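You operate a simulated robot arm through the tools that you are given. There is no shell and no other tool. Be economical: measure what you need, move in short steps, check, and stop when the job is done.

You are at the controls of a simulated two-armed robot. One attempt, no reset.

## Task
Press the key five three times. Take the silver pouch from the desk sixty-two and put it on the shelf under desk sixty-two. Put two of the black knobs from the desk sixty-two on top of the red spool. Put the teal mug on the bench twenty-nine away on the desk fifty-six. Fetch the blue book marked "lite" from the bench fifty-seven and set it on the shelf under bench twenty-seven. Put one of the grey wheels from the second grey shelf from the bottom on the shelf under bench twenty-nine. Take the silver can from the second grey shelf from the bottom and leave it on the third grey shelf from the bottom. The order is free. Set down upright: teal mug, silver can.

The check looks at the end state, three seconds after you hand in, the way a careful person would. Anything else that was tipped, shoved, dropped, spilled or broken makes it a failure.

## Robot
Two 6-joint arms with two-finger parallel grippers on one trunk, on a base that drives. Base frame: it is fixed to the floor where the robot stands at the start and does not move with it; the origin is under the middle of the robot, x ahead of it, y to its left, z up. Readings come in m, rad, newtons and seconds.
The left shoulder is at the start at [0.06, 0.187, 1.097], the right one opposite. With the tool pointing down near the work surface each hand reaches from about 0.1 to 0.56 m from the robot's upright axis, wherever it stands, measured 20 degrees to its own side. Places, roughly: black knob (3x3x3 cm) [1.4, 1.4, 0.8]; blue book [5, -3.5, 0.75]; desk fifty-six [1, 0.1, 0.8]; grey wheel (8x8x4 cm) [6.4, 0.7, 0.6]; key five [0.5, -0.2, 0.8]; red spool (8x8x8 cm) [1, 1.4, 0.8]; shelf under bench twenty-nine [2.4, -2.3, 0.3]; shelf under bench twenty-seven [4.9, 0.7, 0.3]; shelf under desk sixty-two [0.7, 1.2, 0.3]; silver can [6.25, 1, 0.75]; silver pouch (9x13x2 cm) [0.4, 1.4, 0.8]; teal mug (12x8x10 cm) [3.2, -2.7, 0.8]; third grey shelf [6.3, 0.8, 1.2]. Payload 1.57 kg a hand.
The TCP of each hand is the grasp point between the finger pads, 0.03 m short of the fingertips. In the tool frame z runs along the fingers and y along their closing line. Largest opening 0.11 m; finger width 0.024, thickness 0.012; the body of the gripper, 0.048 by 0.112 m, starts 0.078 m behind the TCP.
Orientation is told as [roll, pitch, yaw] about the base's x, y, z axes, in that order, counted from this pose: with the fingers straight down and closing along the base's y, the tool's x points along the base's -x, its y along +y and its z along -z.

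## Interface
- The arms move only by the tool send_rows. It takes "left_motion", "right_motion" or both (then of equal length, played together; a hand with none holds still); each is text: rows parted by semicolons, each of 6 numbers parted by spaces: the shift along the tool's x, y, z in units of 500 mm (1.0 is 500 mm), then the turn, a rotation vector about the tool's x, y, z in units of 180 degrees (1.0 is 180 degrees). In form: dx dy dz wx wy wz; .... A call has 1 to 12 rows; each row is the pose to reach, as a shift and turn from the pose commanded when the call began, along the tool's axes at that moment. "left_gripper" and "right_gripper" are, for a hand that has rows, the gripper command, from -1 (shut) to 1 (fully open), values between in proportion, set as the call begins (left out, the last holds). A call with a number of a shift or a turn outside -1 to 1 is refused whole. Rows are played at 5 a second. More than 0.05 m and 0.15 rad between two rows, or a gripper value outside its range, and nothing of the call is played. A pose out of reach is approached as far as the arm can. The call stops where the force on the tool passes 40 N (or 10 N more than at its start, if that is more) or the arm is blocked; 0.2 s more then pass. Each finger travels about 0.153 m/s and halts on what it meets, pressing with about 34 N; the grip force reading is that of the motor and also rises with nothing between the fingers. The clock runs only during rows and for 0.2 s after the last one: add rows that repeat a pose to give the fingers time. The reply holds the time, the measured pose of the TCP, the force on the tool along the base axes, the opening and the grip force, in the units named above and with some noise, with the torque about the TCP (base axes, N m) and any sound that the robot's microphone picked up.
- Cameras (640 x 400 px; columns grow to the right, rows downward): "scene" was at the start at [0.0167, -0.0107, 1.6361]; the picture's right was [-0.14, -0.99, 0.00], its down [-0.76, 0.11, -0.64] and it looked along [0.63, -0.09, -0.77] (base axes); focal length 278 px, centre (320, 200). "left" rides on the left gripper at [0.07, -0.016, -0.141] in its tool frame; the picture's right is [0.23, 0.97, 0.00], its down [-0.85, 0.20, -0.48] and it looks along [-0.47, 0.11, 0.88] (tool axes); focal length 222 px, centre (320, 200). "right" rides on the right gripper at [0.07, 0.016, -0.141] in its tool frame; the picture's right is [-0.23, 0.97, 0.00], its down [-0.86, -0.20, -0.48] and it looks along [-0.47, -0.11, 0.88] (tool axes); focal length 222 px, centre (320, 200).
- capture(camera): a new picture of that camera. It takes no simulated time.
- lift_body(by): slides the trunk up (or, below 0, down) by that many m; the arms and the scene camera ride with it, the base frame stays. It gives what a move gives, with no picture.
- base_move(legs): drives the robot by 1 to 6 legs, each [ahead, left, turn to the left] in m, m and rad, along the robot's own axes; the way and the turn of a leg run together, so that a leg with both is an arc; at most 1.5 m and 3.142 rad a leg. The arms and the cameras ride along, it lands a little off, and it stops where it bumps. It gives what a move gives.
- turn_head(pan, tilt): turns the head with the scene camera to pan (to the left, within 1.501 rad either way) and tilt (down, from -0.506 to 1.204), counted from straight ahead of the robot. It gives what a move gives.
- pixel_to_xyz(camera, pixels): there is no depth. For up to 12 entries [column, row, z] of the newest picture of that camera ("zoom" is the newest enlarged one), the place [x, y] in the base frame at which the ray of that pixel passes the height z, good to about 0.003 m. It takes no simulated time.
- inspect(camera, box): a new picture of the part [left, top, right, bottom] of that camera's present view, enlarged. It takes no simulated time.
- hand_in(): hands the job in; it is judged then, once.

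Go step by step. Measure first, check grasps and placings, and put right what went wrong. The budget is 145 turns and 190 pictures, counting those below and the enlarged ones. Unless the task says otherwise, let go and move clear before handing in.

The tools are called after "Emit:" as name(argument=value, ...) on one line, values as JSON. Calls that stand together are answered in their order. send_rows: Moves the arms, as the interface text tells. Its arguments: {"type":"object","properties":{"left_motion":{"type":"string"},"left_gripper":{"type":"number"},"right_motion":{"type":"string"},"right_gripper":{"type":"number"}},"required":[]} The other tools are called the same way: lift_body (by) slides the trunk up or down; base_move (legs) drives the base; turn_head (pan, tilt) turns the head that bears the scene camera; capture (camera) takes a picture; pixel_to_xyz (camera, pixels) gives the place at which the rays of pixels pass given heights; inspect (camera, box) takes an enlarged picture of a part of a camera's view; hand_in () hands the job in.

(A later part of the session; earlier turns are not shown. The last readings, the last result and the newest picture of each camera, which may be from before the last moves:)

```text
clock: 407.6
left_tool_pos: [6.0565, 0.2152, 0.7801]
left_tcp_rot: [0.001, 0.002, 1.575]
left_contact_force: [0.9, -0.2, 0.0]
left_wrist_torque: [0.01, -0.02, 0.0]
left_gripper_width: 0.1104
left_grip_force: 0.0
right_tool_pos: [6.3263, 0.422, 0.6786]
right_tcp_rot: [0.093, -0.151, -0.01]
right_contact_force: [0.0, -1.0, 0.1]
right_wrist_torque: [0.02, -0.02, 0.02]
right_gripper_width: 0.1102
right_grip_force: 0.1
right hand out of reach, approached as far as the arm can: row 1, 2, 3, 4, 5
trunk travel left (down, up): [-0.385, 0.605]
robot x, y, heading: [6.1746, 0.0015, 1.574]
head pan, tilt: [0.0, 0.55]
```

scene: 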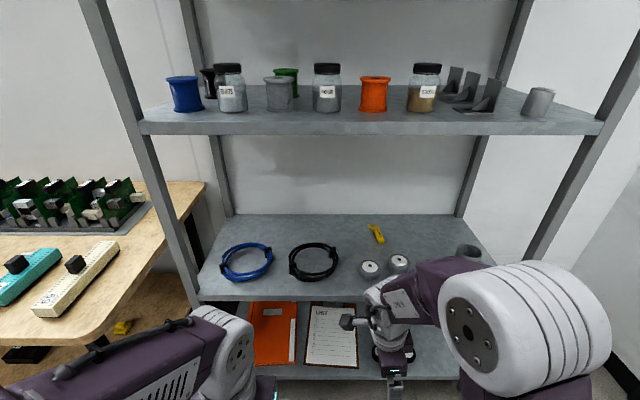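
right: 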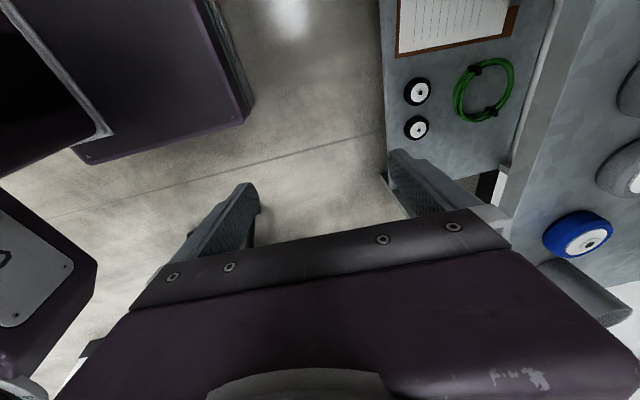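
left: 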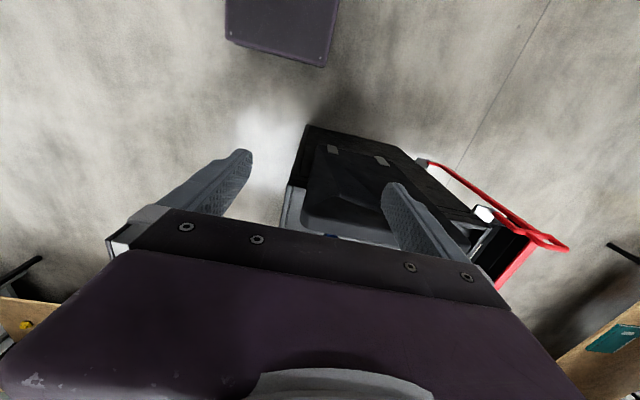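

Orientation still limited in this wrist yaw. I'll use the 45° tilted approach that worked for the can, with the hand yawed ~20° so the finger avoids wheel 2. First turning the wrist back.

Emit:
send_rows(right_motion="0 0 0 0 0 -0.0392;0 0 0 0 0 -0.0784;0 0 0 0 0 -0.1176;0 0 0 0 0 -0.1568;0 0 0 0 0 -0.196;0 0 0 0 0 -0.2352;0 0 0 0 0 -0.2744;0 0 0 0 0 -0.3136;0 0 0 0 0 -0.3528;0 0 0 0 0 -0.392;0 0 0 0 0 -0.392", right_gripper=0.75)

Emit:
send_rows(right_motion="0 0 -0.02 0 -0.04 0;0 0 -0.04 0 -0.08 0;0 0 -0.06 0 -0.12 0;0 0 -0.08 0 -0.16 0;0 0 -0.1 0 -0.2 0;0 0 -0.1 0 -0.22 0;0 0 -0.1 0 -0.22 0")

```text
clock: 410.0
left_tool_pos: [6.0564, 0.2146, 0.7791]
left_tcp_rot: [0.0, 0.003, 1.575]
left_contact_force: [-0.4, -0.4, -0.4]
left_wrist_torque: [0.02, -0.04, 0.01]
left_gripper_width: 0.1099
left_grip_force: 0.0
right_tool_pos: [6.3261, 0.4238, 0.6793]
right_tcp_rot: [-0.109, -0.137, 1.237]
right_contact_force: [0.1, 0.2, 0.1]
right_wrist_torque: [-0.02, 0.04, -0.02]
right_gripper_width: 0.0963
right_grip_force: 0.1
trunk travel left (down, up): [-0.385, 0.605]
robot x, y, heading: [6.1715, -0.0013, 1.577]
head pan, tilt: [0.0, 0.55]
```

```text
clock: 411.6
left_tool_pos: [6.0577, 0.2139, 0.7805]
left_tcp_rot: [0.002, 0.003, 1.574]
left_contact_force: [-0.3, -1.0, 0.2]
left_wrist_torque: [-0.02, 0.01, 0.02]
left_gripper_width: 0.1101
left_grip_force: 0.0
right_tool_pos: [6.3176, 0.42, 0.7271]
right_tcp_rot: [-0.162, -0.823, 1.341]
right_contact_force: [-1.1, 0.0, -0.4]
right_wrist_torque: [0.0, 0.0, 0.01]
right_gripper_width: 0.0965
right_grip_force: 0.1
trunk travel left (down, up): [-0.385, 0.605]
robot x, y, heading: [6.1777, 0.0, 1.574]
head pan, tilt: [0.0, 0.55]
```

Correcting the residual roll, and locating wheel 1 from the last scene picture (370,267).

Emit:
pixel_to_xyz(camera="scene", pixels=[[370, 267, 0.66], [370, 267, 0.64], [399, 261, 0.66], [310, 262, 0.64]])

Emit:
send_rows(right_motion="0 0 0 -0.026 0 0;0 0 0 -0.0516 0 0;0 0 0 -0.0516 0 0")

Emit:
capture(camera="right")

```text
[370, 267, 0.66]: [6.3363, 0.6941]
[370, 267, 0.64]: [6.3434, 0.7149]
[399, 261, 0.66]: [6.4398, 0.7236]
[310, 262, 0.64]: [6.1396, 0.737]
```

```text
clock: 412.4
left_tool_pos: [6.0573, 0.2143, 0.7782]
left_tcp_rot: [0.0, 0.002, 1.574]
left_contact_force: [0.7, -0.4, -0.2]
left_wrist_torque: [-0.02, 0.01, 0.01]
left_gripper_width: 0.1103
left_grip_force: 0.0
right_tool_pos: [6.3139, 0.4297, 0.7304]
right_tcp_rot: [0.0, -0.821, 1.338]
right_contact_force: [-0.8, 0.1, 0.1]
right_wrist_torque: [0.01, 0.02, 0.01]
right_gripper_width: 0.0961
right_grip_force: 0.1
right hand out of reach, approached as far as the arm can: row 2, 3
trunk travel left (down, up): [-0.385, 0.605]
robot x, y, heading: [6.1757, -0.0012, 1.573]
head pan, tilt: [0.0, 0.55]
```

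```text
33 pictures are left
```

right: 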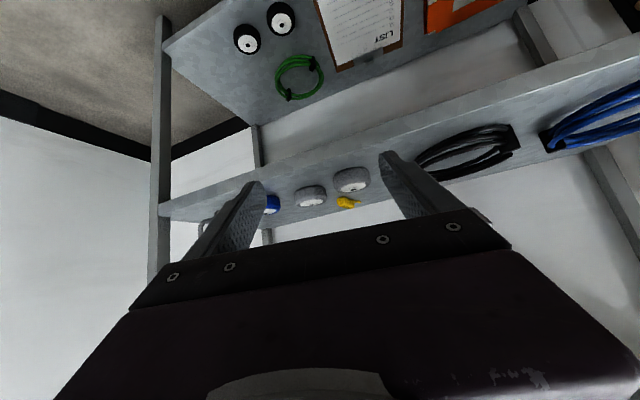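

Wheel 1 is at (6.336,0.69), top 0.66, confirmed by two views. Driving forward 0.175 m to the pre-grasp point.

Emit:
base_move(legs=[[0.175, 0, 0]])

Emit:
capture(camera="right")

Emit:
pixel_to_xyz(camera="right", pixels=[[320, 150, 0.66], [320, 120, 0.66], [360, 150, 0.66], [280, 150, 0.66]])

```text
clock: 413.9
left_tool_pos: [6.0559, 0.3887, 0.7795]
left_tcp_rot: [0.002, 0.003, 1.578]
left_contact_force: [0.0, 0.9, 0.4]
left_wrist_torque: [0.01, -0.03, -0.01]
left_gripper_width: 0.11
left_grip_force: 0.0
right_tool_pos: [6.3111, 0.6061, 0.7286]
right_tcp_rot: [-0.003, -0.82, 1.341]
right_contact_force: [-0.6, -0.1, -0.2]
right_wrist_torque: [0.01, 0.0, -0.01]
right_gripper_width: 0.0964
right_grip_force: 0.1
trunk travel left (down, up): [-0.385, 0.605]
robot x, y, heading: [6.1767, 0.1743, 1.572]
head pan, tilt: [0.0, 0.55]
```

```text
32 pictures are left
```

right: 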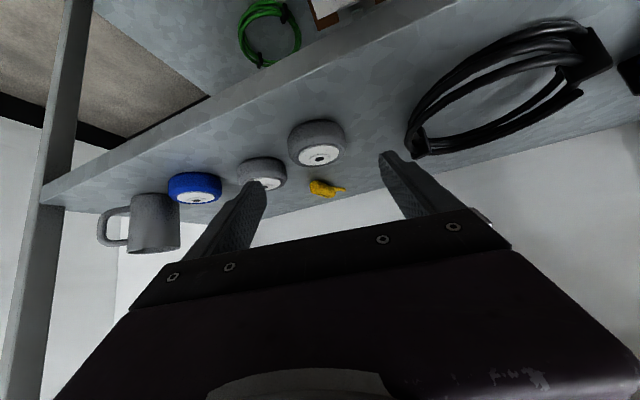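

```text
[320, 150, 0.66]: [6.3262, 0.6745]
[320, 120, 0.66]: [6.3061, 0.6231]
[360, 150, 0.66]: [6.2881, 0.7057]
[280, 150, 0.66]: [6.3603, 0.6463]
```

Wheel hub at right (320,157) → (6.332,0.688), centred between the fingers. Sliding in to grasp height.

Emit:
send_rows(right_motion="0.003 -0.001 0.06 0 0 0;0.007 -0.003 0.12 0 0 0;0.011 -0.004 0.17 0 0 0;0.012 -0.005 0.19 0 0 0;0.013 -0.005 0.197 0 0 0;0.0136 -0.005 0.202 0 0 0")

Emit:
capture(camera="right")

```text
clock: 415.3
left_tool_pos: [6.0567, 0.3875, 0.779]
left_tcp_rot: [0.0, 0.002, 1.577]
left_contact_force: [0.7, -0.1, 0.2]
left_wrist_torque: [0.02, 0.0, -0.03]
left_gripper_width: 0.11
left_grip_force: 0.0
right_tool_pos: [6.3298, 0.6716, 0.655]
right_tcp_rot: [0.0, -0.821, 1.341]
right_contact_force: [0.7, -0.7, -0.6]
right_wrist_torque: [-0.04, 0.02, 0.01]
right_gripper_width: 0.0961
right_grip_force: 0.1
trunk travel left (down, up): [-0.385, 0.605]
robot x, y, heading: [6.1741, 0.1738, 1.578]
head pan, tilt: [0.0, 0.55]
```

```text
31 pictures are left
```

right: 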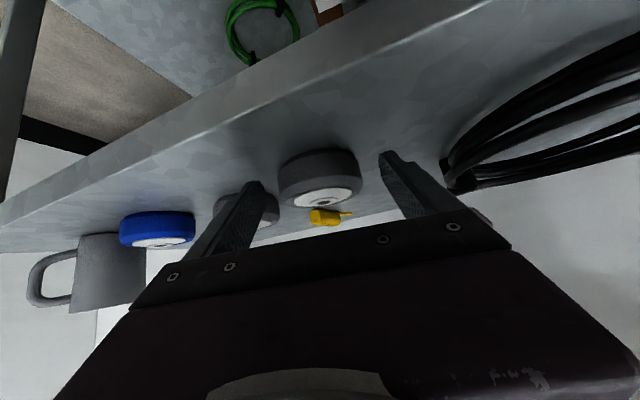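

Wheel is between the fingers with no contact. Closing and lifting 7 cm.

Emit:
send_rows(right_motion="0 0 0 0 0 0;0 0 0 0 0 0;0 0 0 0 0 0;0 0 0 0 0 0", right_gripper=-1)

Emit:
send_rows(right_motion="-0.034 0 -0.032 0 0 0;-0.068 0 -0.064 0 0 0;-0.102 0 -0.095 0 0 0;-0.102 0 -0.095 0 0 0")

Emit:
capture(camera="right")

```text
clock: 416.3
left_tool_pos: [6.0552, 0.3884, 0.7782]
left_tcp_rot: [0.0, 0.003, 1.577]
left_contact_force: [0.2, -0.4, -0.2]
left_wrist_torque: [0.0, 0.01, -0.02]
left_gripper_width: 0.11
left_grip_force: 0.0
right_tool_pos: [6.3299, 0.6719, 0.655]
right_tcp_rot: [0.001, -0.82, 1.341]
right_contact_force: [0.0, -0.5, -0.5]
right_wrist_torque: [0.01, -0.08, -0.04]
right_gripper_width: 0.0712
right_grip_force: 34.1
trunk travel left (down, up): [-0.385, 0.605]
robot x, y, heading: [6.1711, 0.1749, 1.576]
head pan, tilt: [0.0, 0.55]
```

```text
clock: 417.3
left_tool_pos: [6.0555, 0.3884, 0.78]
left_tcp_rot: [0.002, 0.001, 1.578]
left_contact_force: [-0.6, -0.6, 0.4]
left_wrist_torque: [-0.01, 0.01, -0.03]
left_gripper_width: 0.11
left_grip_force: 0.1
right_tool_pos: [6.3306, 0.671, 0.7253]
right_tcp_rot: [0.0, -0.822, 1.341]
right_contact_force: [-0.9, -0.6, -0.7]
right_wrist_torque: [-0.04, 0.01, -0.01]
right_gripper_width: 0.0712
right_grip_force: 33.5
trunk travel left (down, up): [-0.385, 0.605]
robot x, y, heading: [6.1732, 0.1784, 1.577]
head pan, tilt: [0.0, 0.55]
```

```text
30 pictures are left
```

right: 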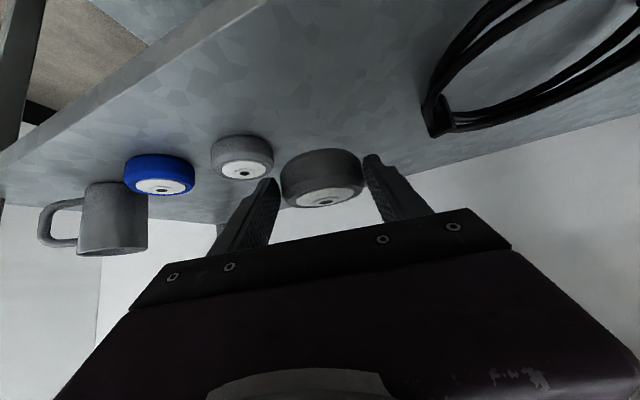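

Wheel held (7.1 cm). Backing out of the rack, raising the trunk so the hands clear everything, then driving to the corridor at bench 29's east end, facing it.

Emit:
base_move(legs=[[-0.95, 0, 0]])

Emit:
lift_body(by=0.4)

Emit:
base_move(legs=[[0, 1.48, 0], [-0.62, 0.42, 0], [0, 0, 1.565], [0, 1.1, 0]])

Emit:
turn_head(pan=0, tilt=0.75)

Emit:
capture(camera="scene")

```text
clock: 422.3
left_tool_pos: [6.0635, -0.5789, 0.7798]
left_tcp_rot: [0.002, -0.001, 1.585]
left_contact_force: [-0.1, 0.0, 0.4]
left_wrist_torque: [0.01, 0.03, -0.02]
left_gripper_width: 0.1101
left_grip_force: 0.0
right_tool_pos: [6.3338, -0.2937, 0.7254]
right_tcp_rot: [0.0, -0.821, 1.353]
right_contact_force: [0.6, 0.0, -2.0]
right_wrist_torque: [-0.04, -0.04, -0.02]
right_gripper_width: 0.0709
right_grip_force: 33.6
trunk travel left (down, up): [-0.385, 0.605]
robot x, y, heading: [6.1856, -0.7951, 1.582]
head pan, tilt: [0.0, 0.55]
```

```text
clock: 426.1
left_tool_pos: [6.0643, -0.5775, 1.1794]
left_tcp_rot: [0.001, 0.002, 1.586]
left_contact_force: [-0.8, -0.1, 0.2]
left_wrist_torque: [0.01, 0.03, -0.02]
left_gripper_width: 0.11
left_grip_force: 0.1
right_tool_pos: [6.3351, -0.2946, 1.1258]
right_tcp_rot: [0.0, -0.818, 1.35]
right_contact_force: [0.9, -0.3, -1.6]
right_wrist_torque: [-0.06, 0.0, -0.04]
right_gripper_width: 0.071
right_grip_force: 34.1
trunk travel left (down, up): [-0.785, 0.205]
robot x, y, heading: [6.1833, -0.7929, 1.589]
head pan, tilt: [0.0, 0.55]
```

```text
clock: 446.2
left_tool_pos: [4.0509, -2.639, 1.1792]
left_tcp_rot: [0.002, 0.003, 3.136]
left_contact_force: [-0.2, -0.3, 0.2]
left_wrist_torque: [-0.02, 0.01, -0.01]
left_gripper_width: 0.1098
left_grip_force: 0.0
right_tool_pos: [3.771, -2.3635, 1.125]
right_tcp_rot: [0.0, -0.82, 2.903]
right_contact_force: [-1.1, -0.6, -2.2]
right_wrist_torque: [0.01, -0.02, 0.02]
right_gripper_width: 0.0703
right_grip_force: 33.6
trunk travel left (down, up): [-0.785, 0.205]
robot x, y, heading: [4.266, -2.5222, 3.131]
head pan, tilt: [0.0, 0.55]
```

```text
clock: 446.9
left_tool_pos: [4.0504, -2.6403, 1.1788]
left_tcp_rot: [0.0, 0.001, 3.138]
left_contact_force: [0.0, 0.2, -0.3]
left_wrist_torque: [-0.01, -0.01, 0.01]
left_gripper_width: 0.1099
left_grip_force: 0.1
right_tool_pos: [3.7709, -2.3631, 1.1251]
right_tcp_rot: [-0.002, -0.822, 2.902]
right_contact_force: [0.1, -0.6, -1.1]
right_wrist_torque: [0.01, -0.03, -0.01]
right_gripper_width: 0.0702
right_grip_force: 34.1
trunk travel left (down, up): [-0.785, 0.205]
robot x, y, heading: [4.2688, -2.5184, 3.142]
head pan, tilt: [0.0, 0.75]
```

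```text
29 pictures are left
```

scene: 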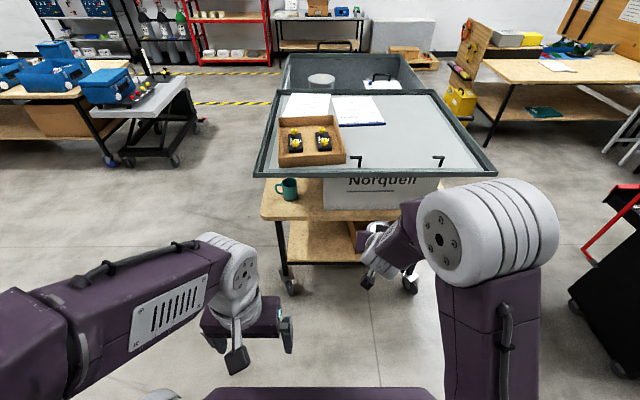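

Mug at (287,189) on bench 29's near corner; shelf below is free at (318,242), left of the brown box. Measuring.

Emit:
pixel_to_xyz(camera="scene", pixels=[[287, 200, 0.8], [287, 181, 0.9], [297, 190, 0.85], [300, 219, 0.8], [270, 178, 1.03], [320, 262, 0.35], [318, 242, 0.35], [356, 250, 0.35], [289, 262, 0.35], [292, 293, 0], [323, 207, 0.8], [440, 172, 1.03]])

Emit:
inspect(camera="scene", box=[245, 160, 405, 300])

```text
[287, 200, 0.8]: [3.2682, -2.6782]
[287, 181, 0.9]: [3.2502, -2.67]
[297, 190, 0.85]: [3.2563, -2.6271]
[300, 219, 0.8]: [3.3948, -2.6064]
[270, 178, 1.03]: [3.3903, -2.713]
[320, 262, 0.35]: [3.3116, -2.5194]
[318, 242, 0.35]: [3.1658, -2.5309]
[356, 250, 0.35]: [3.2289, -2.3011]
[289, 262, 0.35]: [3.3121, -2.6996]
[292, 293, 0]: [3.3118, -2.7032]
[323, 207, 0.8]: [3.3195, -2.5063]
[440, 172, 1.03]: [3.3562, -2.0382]
```

```text
2.86 times, centred on (325, 230) of scene
```

zoom: 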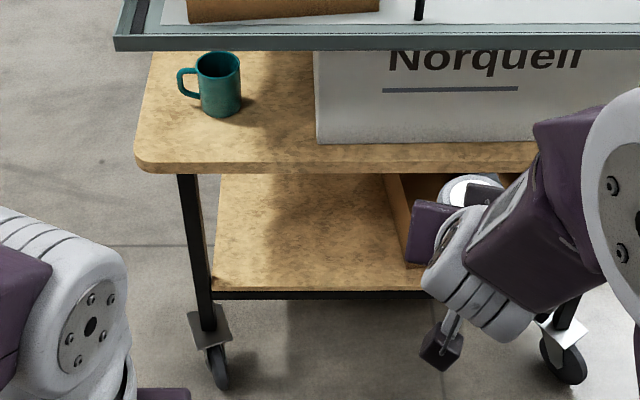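

Mug centre ≈(3.25,−2.67) under the overhanging lid; shelf free around (3.2,−2.5). Wheel first: aligning, extending slightly, and lowering the trunk.

Emit:
base_move(legs=[[0, 0.13, 0]])

Emit:
send_rows(right_motion="-0.034 0 0.036 0 0 0;-0.068 0 0.073 0 0 0;-0.068 0 0.073 0 0 0")

Emit:
lift_body(by=-0.4)

Emit:
lift_body(by=-0.3)

Emit:
base_move(legs=[[0.3, 0, 0]])

Emit:
capture(camera="scene")

```text
clock: 448.2
left_tool_pos: [4.0509, -2.7684, 1.1802]
left_tcp_rot: [0.002, 0.002, 3.136]
left_contact_force: [0.1, -0.4, 0.1]
left_wrist_torque: [0.01, 0.0, -0.02]
left_gripper_width: 0.1102
left_grip_force: 0.1
right_tool_pos: [3.7709, -2.4919, 1.1251]
right_tcp_rot: [0.001, -0.82, 2.9]
right_contact_force: [0.4, 0.6, -2.6]
right_wrist_torque: [0.0, -0.05, 0.02]
right_gripper_width: 0.0698
right_grip_force: 33.8
trunk travel left (down, up): [-0.785, 0.205]
robot x, y, heading: [4.2675, -2.6512, 3.134]
head pan, tilt: [0.0, 0.75]
```

```text
clock: 449.0
left_tool_pos: [4.0508, -2.7721, 1.1792]
left_tcp_rot: [0.0, 0.001, 3.136]
left_contact_force: [0.1, -0.6, -0.1]
left_wrist_torque: [-0.01, -0.01, -0.01]
left_gripper_width: 0.1102
left_grip_force: 0.1
right_tool_pos: [3.7229, -2.4817, 1.1268]
right_tcp_rot: [-0.003, -0.82, 2.902]
right_contact_force: [-0.1, -0.8, -1.7]
right_wrist_torque: [0.03, -0.11, -0.01]
right_gripper_width: 0.0701
right_grip_force: 34.2
trunk travel left (down, up): [-0.785, 0.205]
robot x, y, heading: [4.2621, -2.6534, 3.138]
head pan, tilt: [0.0, 0.75]
```

```text
clock: 452.8
left_tool_pos: [4.0492, -2.7711, 0.7805]
left_tcp_rot: [0.003, 0.003, 3.135]
left_contact_force: [0.0, -0.7, -0.3]
left_wrist_torque: [-0.01, 0.01, 0.0]
left_gripper_width: 0.1099
left_grip_force: 0.0
right_tool_pos: [3.7214, -2.4793, 0.7255]
right_tcp_rot: [0.0, -0.821, 2.902]
right_contact_force: [0.1, 0.4, -2.8]
right_wrist_torque: [0.0, -0.04, 0.01]
right_gripper_width: 0.07
right_grip_force: 33.8
trunk travel left (down, up): [-0.385, 0.605]
robot x, y, heading: [4.2639, -2.6574, 3.136]
head pan, tilt: [0.0, 0.75]
```

```text
clock: 455.8
left_tool_pos: [4.0504, -2.7709, 0.4793]
left_tcp_rot: [0.001, 0.003, 3.136]
left_contact_force: [0.1, 0.8, -0.4]
left_wrist_torque: [0.02, -0.02, 0.02]
left_gripper_width: 0.1098
left_grip_force: 0.1
right_tool_pos: [3.7214, -2.4803, 0.4262]
right_tcp_rot: [-0.001, -0.82, 2.903]
right_contact_force: [0.3, 0.0, -1.2]
right_wrist_torque: [0.02, -0.05, -0.02]
right_gripper_width: 0.0699
right_grip_force: 34.0
trunk travel left (down, up): [-0.085, 0.905]
robot x, y, heading: [4.2637, -2.6529, 3.138]
head pan, tilt: [0.0, 0.75]
```

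```text
clock: 457.9
left_tool_pos: [3.7536, -2.7668, 0.4807]
left_tcp_rot: [0.003, 0.001, 3.133]
left_contact_force: [0.1, 1.0, 0.1]
left_wrist_torque: [0.03, 0.0, -0.01]
left_gripper_width: 0.1102
left_grip_force: 0.1
right_tool_pos: [3.4278, -2.4769, 0.4258]
right_tcp_rot: [-0.001, -0.821, 2.897]
right_contact_force: [-0.7, 1.2, -1.2]
right_wrist_torque: [-0.03, -0.05, -0.03]
right_gripper_width: 0.0697
right_grip_force: 34.2
trunk travel left (down, up): [-0.085, 0.905]
robot x, y, heading: [3.9704, -2.647, 3.132]
head pan, tilt: [0.0, 0.75]
```

```text
27 pictures are left
```

scene: 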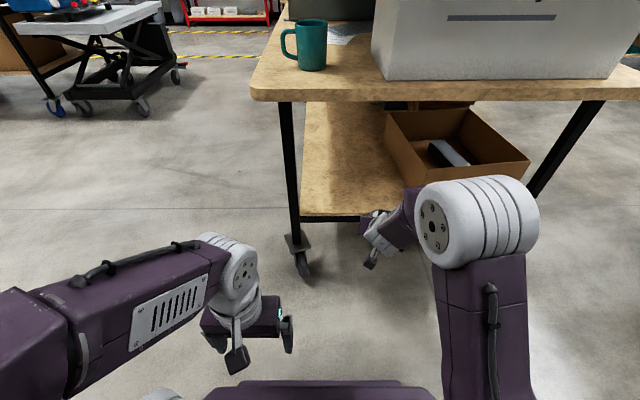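

Path to the free shelf area is clear, but the elbow would come near the bench edge; extending the arm 6 cm more, then driving 0.14 m.

Emit:
send_rows(right_motion="-0.041 0 0.044 0 0 0;-0.082 0 0.088 0 0 0;-0.082 0 0.088 0 0 0")

Emit:
base_move(legs=[[0.15, 0, 0]])

Emit:
send_rows(right_motion="0.011 0 0.01 0 0 0;0.022 0 0.02 0 0 0;0.033 0 0.03 0 0 0;0.044 0 0.041 0 0 0;0.05 0 0.046 0 0 0;0.056 0 0.052 0 0 0;0.062 0 0.057 0 0 0;0.068 0 0.063 0 0 0;0.074 0 0.069 0 0 0;0.08 0 0.075 0 0 0")

Emit:
capture(camera="right")

```text
clock: 458.7
left_tool_pos: [3.7527, -2.7669, 0.4797]
left_tcp_rot: [0.002, 0.003, 3.133]
left_contact_force: [-0.4, 0.5, -0.1]
left_wrist_torque: [0.0, -0.01, 0.03]
left_gripper_width: 0.1101
left_grip_force: 0.0
right_tool_pos: [3.366, -2.4615, 0.4245]
right_tcp_rot: [0.0, -0.82, 2.897]
right_contact_force: [0.6, 0.7, -1.1]
right_wrist_torque: [0.01, 0.0, 0.0]
right_gripper_width: 0.0697
right_grip_force: 33.7
trunk travel left (down, up): [-0.085, 0.905]
robot x, y, heading: [3.9678, -2.6475, 3.134]
head pan, tilt: [0.0, 0.75]
```

```text
clock: 460.1
left_tool_pos: [3.5995, -2.766, 0.4795]
left_tcp_rot: [0.003, 0.001, 3.13]
left_contact_force: [0.1, 0.2, 0.0]
left_wrist_torque: [0.0, 0.02, 0.0]
left_gripper_width: 0.11
left_grip_force: 0.0
right_tool_pos: [3.2137, -2.4599, 0.4229]
right_tcp_rot: [-0.002, -0.819, 2.898]
right_contact_force: [0.3, 0.2, -1.9]
right_wrist_torque: [0.0, -0.04, 0.01]
right_gripper_width: 0.0697
right_grip_force: 34.0
trunk travel left (down, up): [-0.085, 0.905]
robot x, y, heading: [3.8169, -2.6479, 3.13]
head pan, tilt: [0.0, 0.75]
```

```text
clock: 462.2
left_tool_pos: [3.6, -2.7657, 0.4796]
left_tcp_rot: [0.002, 0.004, 3.131]
left_contact_force: [-0.1, -0.4, -1.0]
left_wrist_torque: [0.01, -0.01, 0.01]
left_gripper_width: 0.11
left_grip_force: 0.1
right_tool_pos: [3.2125, -2.4597, 0.368]
right_tcp_rot: [0.0, -0.819, 2.898]
right_contact_force: [-0.2, -0.1, -2.7]
right_wrist_torque: [0.0, -0.05, 0.0]
right_gripper_width: 0.0698
right_grip_force: 33.6
trunk travel left (down, up): [-0.085, 0.905]
robot x, y, heading: [3.8192, -2.6497, 3.131]
head pan, tilt: [0.0, 0.75]
```

```text
26 pictures are left
```

right: 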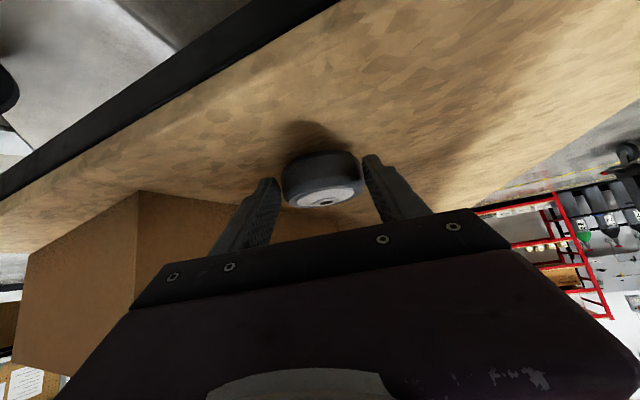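

Wheel hovers just above the shelf, clear of the box. Lowering the last bit in 2 mm rows until contact.

Emit:
send_rows(right_motion="0.006 0 0.005 0 0 0;0.012 0 0.011 0 0 0;0.018 0 0.017 0 0 0;0.024 0 0.022 0 0 0;0.029 0 0.027 0 0 0;0.034 0 0.032 0 0 0;0.04 0 0.037 0 0 0;0.046 0 0.042 0 0 0")

```text
clock: 463.1
left_tool_pos: [3.6022, -2.766, 0.4795]
left_tcp_rot: [-0.001, -0.002, 3.13]
left_contact_force: [0.0, 0.0, -1.1]
left_wrist_torque: [0.01, 0.02, 0.0]
left_gripper_width: 0.11
left_grip_force: 0.1
right_tool_pos: [3.212, -2.4599, 0.3651]
right_tcp_rot: [0.002, -0.839, 2.894]
right_contact_force: [5.6, -0.9, 17.6]
right_wrist_torque: [0.05, -0.01, -0.07]
right_gripper_width: 0.0699
right_grip_force: 34.0
trunk travel left (down, up): [-0.085, 0.905]
robot x, y, heading: [3.8175, -2.6511, 3.13]
head pan, tilt: [0.0, 0.75]
stopped in row 3 (right hand): the force on the tool passed its limit at 44 N (the readings are from after the stop); the commanded pose is now the measured one
```

Contact at 0.365. Easing up, opening and withdrawing.

Emit:
send_rows(right_motion="-0.003 0 -0.003 0 0.005 0;-0.003 0 -0.003 0 0.005 0")

Emit:
send_rows(right_motion="0 0 0 0 0 0;0 0 0 0 0 0;0 0 0 0 0 0", right_gripper=0.75)

Emit:
send_rows(right_motion="0 0 -0.05 0 0 0;0 0 -0.1 0 0 0;0 0 -0.14 0 0 0;0 0 -0.14 0 0 0")

Emit:
capture(camera="right")

```text
clock: 463.6
left_tool_pos: [3.6019, -2.7659, 0.4805]
left_tcp_rot: [0.0, -0.001, 3.13]
left_contact_force: [0.3, -0.5, 0.1]
left_wrist_torque: [0.01, 0.0, 0.0]
left_gripper_width: 0.1102
left_grip_force: 0.0
right_tool_pos: [3.2103, -2.4591, 0.3657]
right_tcp_rot: [-0.001, -0.822, 2.895]
right_contact_force: [-7.9, 2.8, 16.1]
right_wrist_torque: [0.22, 1.17, -0.05]
right_gripper_width: 0.0699
right_grip_force: 34.4
trunk travel left (down, up): [-0.085, 0.905]
robot x, y, heading: [3.817, -2.6541, 3.125]
head pan, tilt: [0.0, 0.75]
```

```text
clock: 464.4
left_tool_pos: [3.6009, -2.7654, 0.4796]
left_tcp_rot: [0.001, 0.001, 3.129]
left_contact_force: [0.6, 0.0, 0.2]
left_wrist_torque: [-0.01, 0.03, 0.02]
left_gripper_width: 0.1099
left_grip_force: 0.0
right_tool_pos: [3.2118, -2.4591, 0.3629]
right_tcp_rot: [0.0, -0.814, 2.895]
right_contact_force: [0.0, -0.6, -0.5]
right_wrist_torque: [0.02, -0.04, -0.01]
right_gripper_width: 0.0963
right_grip_force: 0.0
trunk travel left (down, up): [-0.085, 0.905]
robot x, y, heading: [3.8156, -2.6462, 3.132]
head pan, tilt: [0.0, 0.75]
```

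```text
clock: 465.4
left_tool_pos: [3.6011, -2.7657, 0.4794]
left_tcp_rot: [0.001, 0.001, 3.131]
left_contact_force: [0.3, -0.2, -0.1]
left_wrist_torque: [0.05, 0.01, -0.05]
left_gripper_width: 0.1098
left_grip_force: 0.0
right_tool_pos: [3.2624, -2.4713, 0.41]
right_tcp_rot: [-0.001, -0.815, 2.894]
right_contact_force: [-0.2, 0.1, 0.2]
right_wrist_torque: [0.02, 0.02, 0.01]
right_gripper_width: 0.0962
right_grip_force: 0.1
trunk travel left (down, up): [-0.085, 0.905]
robot x, y, heading: [3.8163, -2.6501, 3.134]
head pan, tilt: [0.0, 0.75]
```

```text
25 pictures are left
5 turns are left
```

right: 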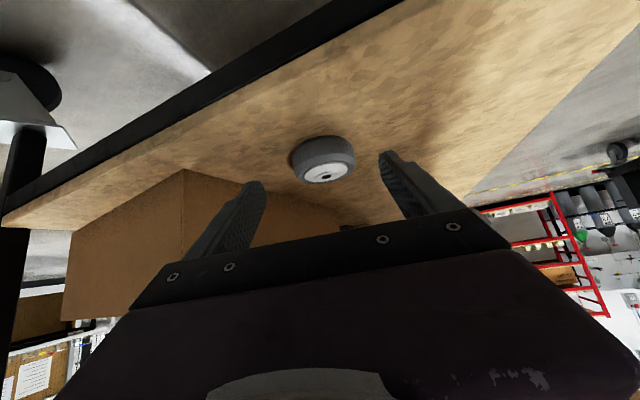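

Only 5 turns remain, so I'll batch from here. The wheel is on the shelf; now backing out, levelling the right hand more (70° tilt) for the mug under the lid, raising, and moving to the southeast corner facing the mug.

Emit:
pixel_to_xyz(camera="scene", pixels=[[313, 70, 0.78], [313, 70, 0.8], [313, 70, 0.82], [313, 22, 0.88], [313, 22, 0.9], [290, 50, 0.85]])

Emit:
base_move(legs=[[-0.4, 0, 0]])

Emit:
send_rows(right_motion="0 0 0 0 -0.0325 0;0 0 0 0 -0.065 0;0 0 0 0 -0.0975 0;0 0 0 0 -0.13 0;0 0 0 0 -0.13 0", right_gripper=1)

Emit:
lift_body(by=0.4)

Emit:
lift_body(by=0.1)

Emit:
base_move(legs=[[0.25, 0.65, 0], [0, 0, -0.7]])

Emit:
turn_head(pan=0, tilt=0.6)

Emit:
capture(camera="scene")

Emit:
inspect(camera="scene", box=[220, 80, 420, 240])

Emit:
pixel_to_xyz(camera="scene", pixels=[[300, 160, 0.8], [320, 160, 0.8], [340, 160, 0.8], [300, 180, 0.8], [320, 180, 0.8], [340, 180, 0.8], [300, 140, 0.8], [320, 140, 0.8], [320, 160, 0.9], [320, 140, 0.9], [320, 140, 1.0], [320, 120, 1.0]])

Emit:
capture(camera="right")

```text
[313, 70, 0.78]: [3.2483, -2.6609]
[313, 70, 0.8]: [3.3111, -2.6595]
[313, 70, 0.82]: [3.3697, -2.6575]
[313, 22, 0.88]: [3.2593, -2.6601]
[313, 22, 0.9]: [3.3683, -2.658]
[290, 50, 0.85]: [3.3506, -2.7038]
```

```text
clock: 467.9
left_tool_pos: [3.9966, -2.7692, 0.4798]
left_tcp_rot: [0.002, 0.002, 3.14]
left_contact_force: [-0.7, 0.4, -0.6]
left_wrist_torque: [-0.02, -0.01, 0.0]
left_gripper_width: 0.1097
left_grip_force: 0.1
right_tool_pos: [3.6573, -2.4771, 0.4102]
right_tcp_rot: [0.001, -0.813, 2.902]
right_contact_force: [0.0, 0.3, -0.1]
right_wrist_torque: [0.02, -0.04, 0.03]
right_gripper_width: 0.0963
right_grip_force: 0.0
trunk travel left (down, up): [-0.085, 0.905]
robot x, y, heading: [4.2105, -2.6511, 3.138]
head pan, tilt: [0.0, 0.75]
```

```text
clock: 469.1
left_tool_pos: [3.9972, -2.7682, 0.4794]
left_tcp_rot: [0.002, 0.001, 3.14]
left_contact_force: [-0.3, 0.4, -0.2]
left_wrist_torque: [0.03, 0.03, -0.03]
left_gripper_width: 0.1101
left_grip_force: 0.1
right_tool_pos: [3.6301, -2.4789, 0.4347]
right_tcp_rot: [0.004, -1.204, 2.9]
right_contact_force: [0.1, -0.1, -0.9]
right_wrist_torque: [0.0, 0.01, -0.03]
right_gripper_width: 0.1101
right_grip_force: 0.0
right hand out of reach, approached as far as the arm can: row 4, 5
trunk travel left (down, up): [-0.085, 0.905]
robot x, y, heading: [4.2101, -2.6502, 3.139]
head pan, tilt: [0.0, 0.75]
```

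```text
clock: 472.9
left_tool_pos: [3.997, -2.7697, 0.8789]
left_tcp_rot: [0.001, 0.002, 3.139]
left_contact_force: [0.5, -0.2, -0.1]
left_wrist_torque: [0.01, -0.01, 0.01]
left_gripper_width: 0.1099
left_grip_force: 0.1
right_tool_pos: [3.6294, -2.4794, 0.8343]
right_tcp_rot: [0.001, -1.204, 2.904]
right_contact_force: [0.1, -0.7, -0.2]
right_wrist_torque: [-0.04, 0.02, 0.0]
right_gripper_width: 0.1099
right_grip_force: 0.0
trunk travel left (down, up): [-0.485, 0.505]
robot x, y, heading: [4.2139, -2.6511, 3.141]
head pan, tilt: [0.0, 0.75]
```

```text
clock: 474.3
left_tool_pos: [3.9964, -2.7692, 0.9807]
left_tcp_rot: [0.001, 0.0, 3.14]
left_contact_force: [-0.4, -0.7, 0.5]
left_wrist_torque: [-0.05, 0.02, -0.03]
left_gripper_width: 0.1098
left_grip_force: 0.2
right_tool_pos: [3.6304, -2.4782, 0.9349]
right_tcp_rot: [0.001, -1.206, 2.904]
right_contact_force: [0.6, 0.5, 0.1]
right_wrist_torque: [0.01, 0.0, -0.01]
right_gripper_width: 0.1102
right_grip_force: 0.1
trunk travel left (down, up): [-0.585, 0.405]
robot x, y, heading: [4.2133, -2.6508, 3.142]
head pan, tilt: [0.0, 0.75]
```

```text
clock: 480.0
left_tool_pos: [3.7209, -3.2505, 0.9792]
left_tcp_rot: [0.001, 0.001, 2.43]
left_contact_force: [0.2, 0.1, -0.4]
left_wrist_torque: [-0.02, 0.01, 0.01]
left_gripper_width: 0.1099
left_grip_force: 0.1
right_tool_pos: [3.6298, -2.7914, 0.9344]
right_tcp_rot: [0.002, -1.205, 2.193]
right_contact_force: [-0.6, 0.1, 0.4]
right_wrist_torque: [0.02, 0.0, -0.02]
right_gripper_width: 0.11
right_grip_force: 0.1
trunk travel left (down, up): [-0.585, 0.405]
robot x, y, heading: [3.9625, -3.3032, 2.431]
head pan, tilt: [0.0, 0.75]
```

```text
clock: 480.7
left_tool_pos: [3.7195, -3.2524, 0.9793]
left_tcp_rot: [0.0, 0.001, 2.428]
left_contact_force: [-0.7, 0.6, -0.6]
left_wrist_torque: [0.01, -0.01, -0.02]
left_gripper_width: 0.1099
left_grip_force: 0.0
right_tool_pos: [3.6314, -2.7924, 0.9341]
right_tcp_rot: [0.001, -1.204, 2.192]
right_contact_force: [-0.7, -0.5, -0.4]
right_wrist_torque: [0.01, -0.01, -0.04]
right_gripper_width: 0.1102
right_grip_force: 0.0
trunk travel left (down, up): [-0.585, 0.405]
robot x, y, heading: [3.9601, -3.3026, 2.431]
head pan, tilt: [0.0, 0.6]
```

```text
24 pictures are left
```

scene: 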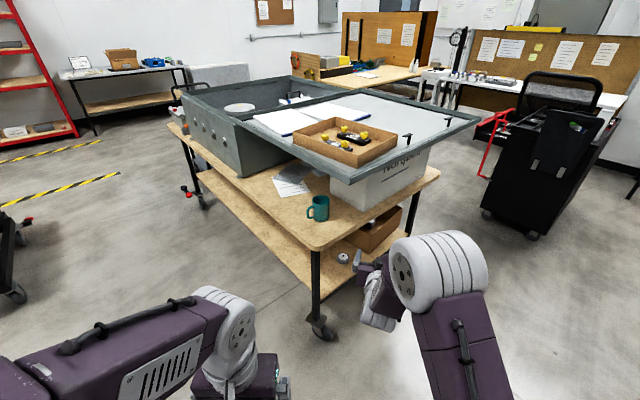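

```text
2.50 times, centred on (320, 160) of scene
```

zoom: 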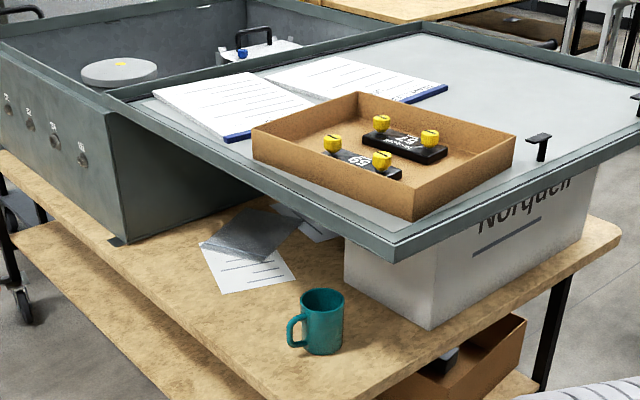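

```text
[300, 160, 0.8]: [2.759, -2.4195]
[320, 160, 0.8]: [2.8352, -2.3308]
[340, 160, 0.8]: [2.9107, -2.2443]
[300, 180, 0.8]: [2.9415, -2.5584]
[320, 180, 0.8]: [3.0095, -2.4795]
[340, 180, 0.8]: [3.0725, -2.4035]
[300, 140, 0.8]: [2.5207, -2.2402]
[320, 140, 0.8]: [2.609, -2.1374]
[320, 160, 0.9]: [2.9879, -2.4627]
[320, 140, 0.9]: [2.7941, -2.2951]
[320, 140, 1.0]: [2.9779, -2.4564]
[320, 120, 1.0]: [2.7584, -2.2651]
```

```text
22 pictures are left
4 turns are left
```

right: 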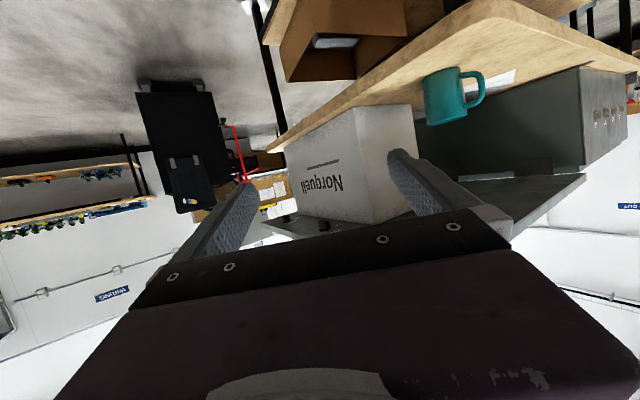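

The mug stands near the southeast corner, clear of the lid, at ≈(3.208,−2.653), handle toward −y; so I'll approach from the south with the handle between the fingers. Moving to the pre-grasp pose and taking views.

Emit:
base_move(legs=[[0.4365, 0.4875, 0], [0, 0, -0.441]])

Emit:
lift_body(by=-0.099)

Emit:
turn_head(pan=-0.25, tilt=0.8)

Emit:
capture(camera="scene")

Emit:
pixel_to_xyz(camera="scene", pixels=[[280, 140, 0.875], [320, 140, 0.875], [360, 140, 0.875], [280, 180, 0.875], [320, 180, 0.875], [360, 180, 0.875], [280, 180, 0.778], [320, 180, 0.778], [360, 180, 0.778], [280, 220, 0.778], [320, 220, 0.778], [360, 220, 0.778]])

Emit:
capture(camera="right")

Emit:
pixel_to_xyz(camera="right", pixels=[[280, 80, 0.778], [320, 80, 0.778], [360, 80, 0.778], [280, 110, 0.778], [320, 110, 0.778], [360, 110, 0.778], [320, 140, 0.778], [320, 60, 0.778]])

```text
clock: 485.6
left_tool_pos: [3.1238, -3.2406, 0.9792]
left_tcp_rot: [0.0, 0.002, 1.991]
left_contact_force: [0.1, -0.4, 0.4]
left_wrist_torque: [0.0, 0.03, 0.0]
left_gripper_width: 0.11
left_grip_force: 0.0
right_tool_pos: [3.2369, -2.7863, 0.9356]
right_tcp_rot: [0.0, -1.205, 1.754]
right_contact_force: [0.4, -0.5, -0.7]
right_wrist_torque: [0.01, -0.03, 0.01]
right_gripper_width: 0.1097
right_grip_force: 0.2
trunk travel left (down, up): [-0.585, 0.405]
robot x, y, heading: [3.3202, -3.3863, 1.982]
head pan, tilt: [0.0, 0.6]
```

```text
clock: 486.9
left_tool_pos: [3.1229, -3.2389, 0.8809]
left_tcp_rot: [0.004, -0.001, 1.99]
left_contact_force: [0.5, 0.2, 0.2]
left_wrist_torque: [0.02, -0.01, -0.02]
left_gripper_width: 0.1101
left_grip_force: 0.0
right_tool_pos: [3.2372, -2.7846, 0.8356]
right_tcp_rot: [0.003, -1.203, 1.756]
right_contact_force: [-0.9, 0.3, -0.6]
right_wrist_torque: [0.01, 0.0, -0.02]
right_gripper_width: 0.1097
right_grip_force: 0.2
trunk travel left (down, up): [-0.486, 0.504]
robot x, y, heading: [3.316, -3.3859, 1.988]
head pan, tilt: [0.0, 0.6]
```

```text
clock: 487.7
left_tool_pos: [3.1231, -3.24, 0.8804]
left_tcp_rot: [0.001, 0.002, 1.992]
left_contact_force: [0.9, 0.6, 0.3]
left_wrist_torque: [0.02, -0.02, 0.0]
left_gripper_width: 0.1098
left_grip_force: 0.1
right_tool_pos: [3.2379, -2.7857, 0.8357]
right_tcp_rot: [0.002, -1.204, 1.757]
right_contact_force: [0.2, -0.7, -0.3]
right_wrist_torque: [0.0, -0.01, 0.02]
right_gripper_width: 0.11
right_grip_force: 0.0
trunk travel left (down, up): [-0.486, 0.504]
robot x, y, heading: [3.3212, -3.3869, 1.992]
head pan, tilt: [-0.25, 0.799]
```

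```text
21 pictures are left
```

scene: 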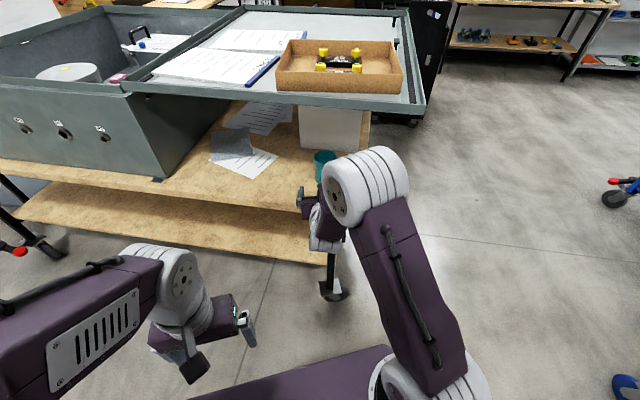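

```text
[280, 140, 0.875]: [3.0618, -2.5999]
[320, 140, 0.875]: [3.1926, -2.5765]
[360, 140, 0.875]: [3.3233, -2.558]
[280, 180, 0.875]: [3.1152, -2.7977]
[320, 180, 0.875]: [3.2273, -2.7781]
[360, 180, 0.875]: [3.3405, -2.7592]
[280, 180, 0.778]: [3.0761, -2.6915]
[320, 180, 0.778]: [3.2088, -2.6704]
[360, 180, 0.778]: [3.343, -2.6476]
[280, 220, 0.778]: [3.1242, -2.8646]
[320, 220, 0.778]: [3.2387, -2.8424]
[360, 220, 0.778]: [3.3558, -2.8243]
```

```text
20 pictures are left
```

right: 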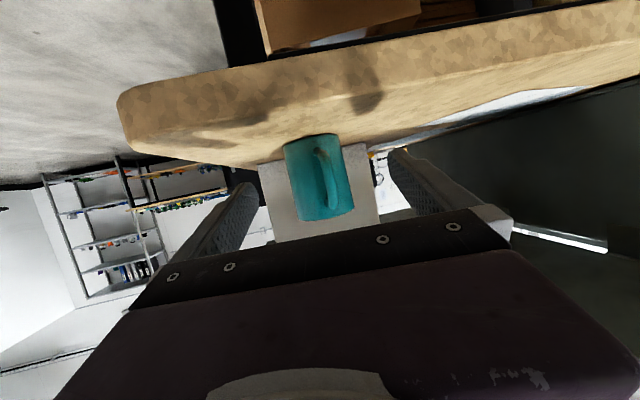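

```text
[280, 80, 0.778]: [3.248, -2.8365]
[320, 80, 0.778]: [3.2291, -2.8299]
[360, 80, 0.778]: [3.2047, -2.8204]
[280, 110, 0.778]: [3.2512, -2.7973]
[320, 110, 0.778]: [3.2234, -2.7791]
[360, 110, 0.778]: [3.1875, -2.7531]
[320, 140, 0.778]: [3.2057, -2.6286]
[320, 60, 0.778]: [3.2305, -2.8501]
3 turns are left
```

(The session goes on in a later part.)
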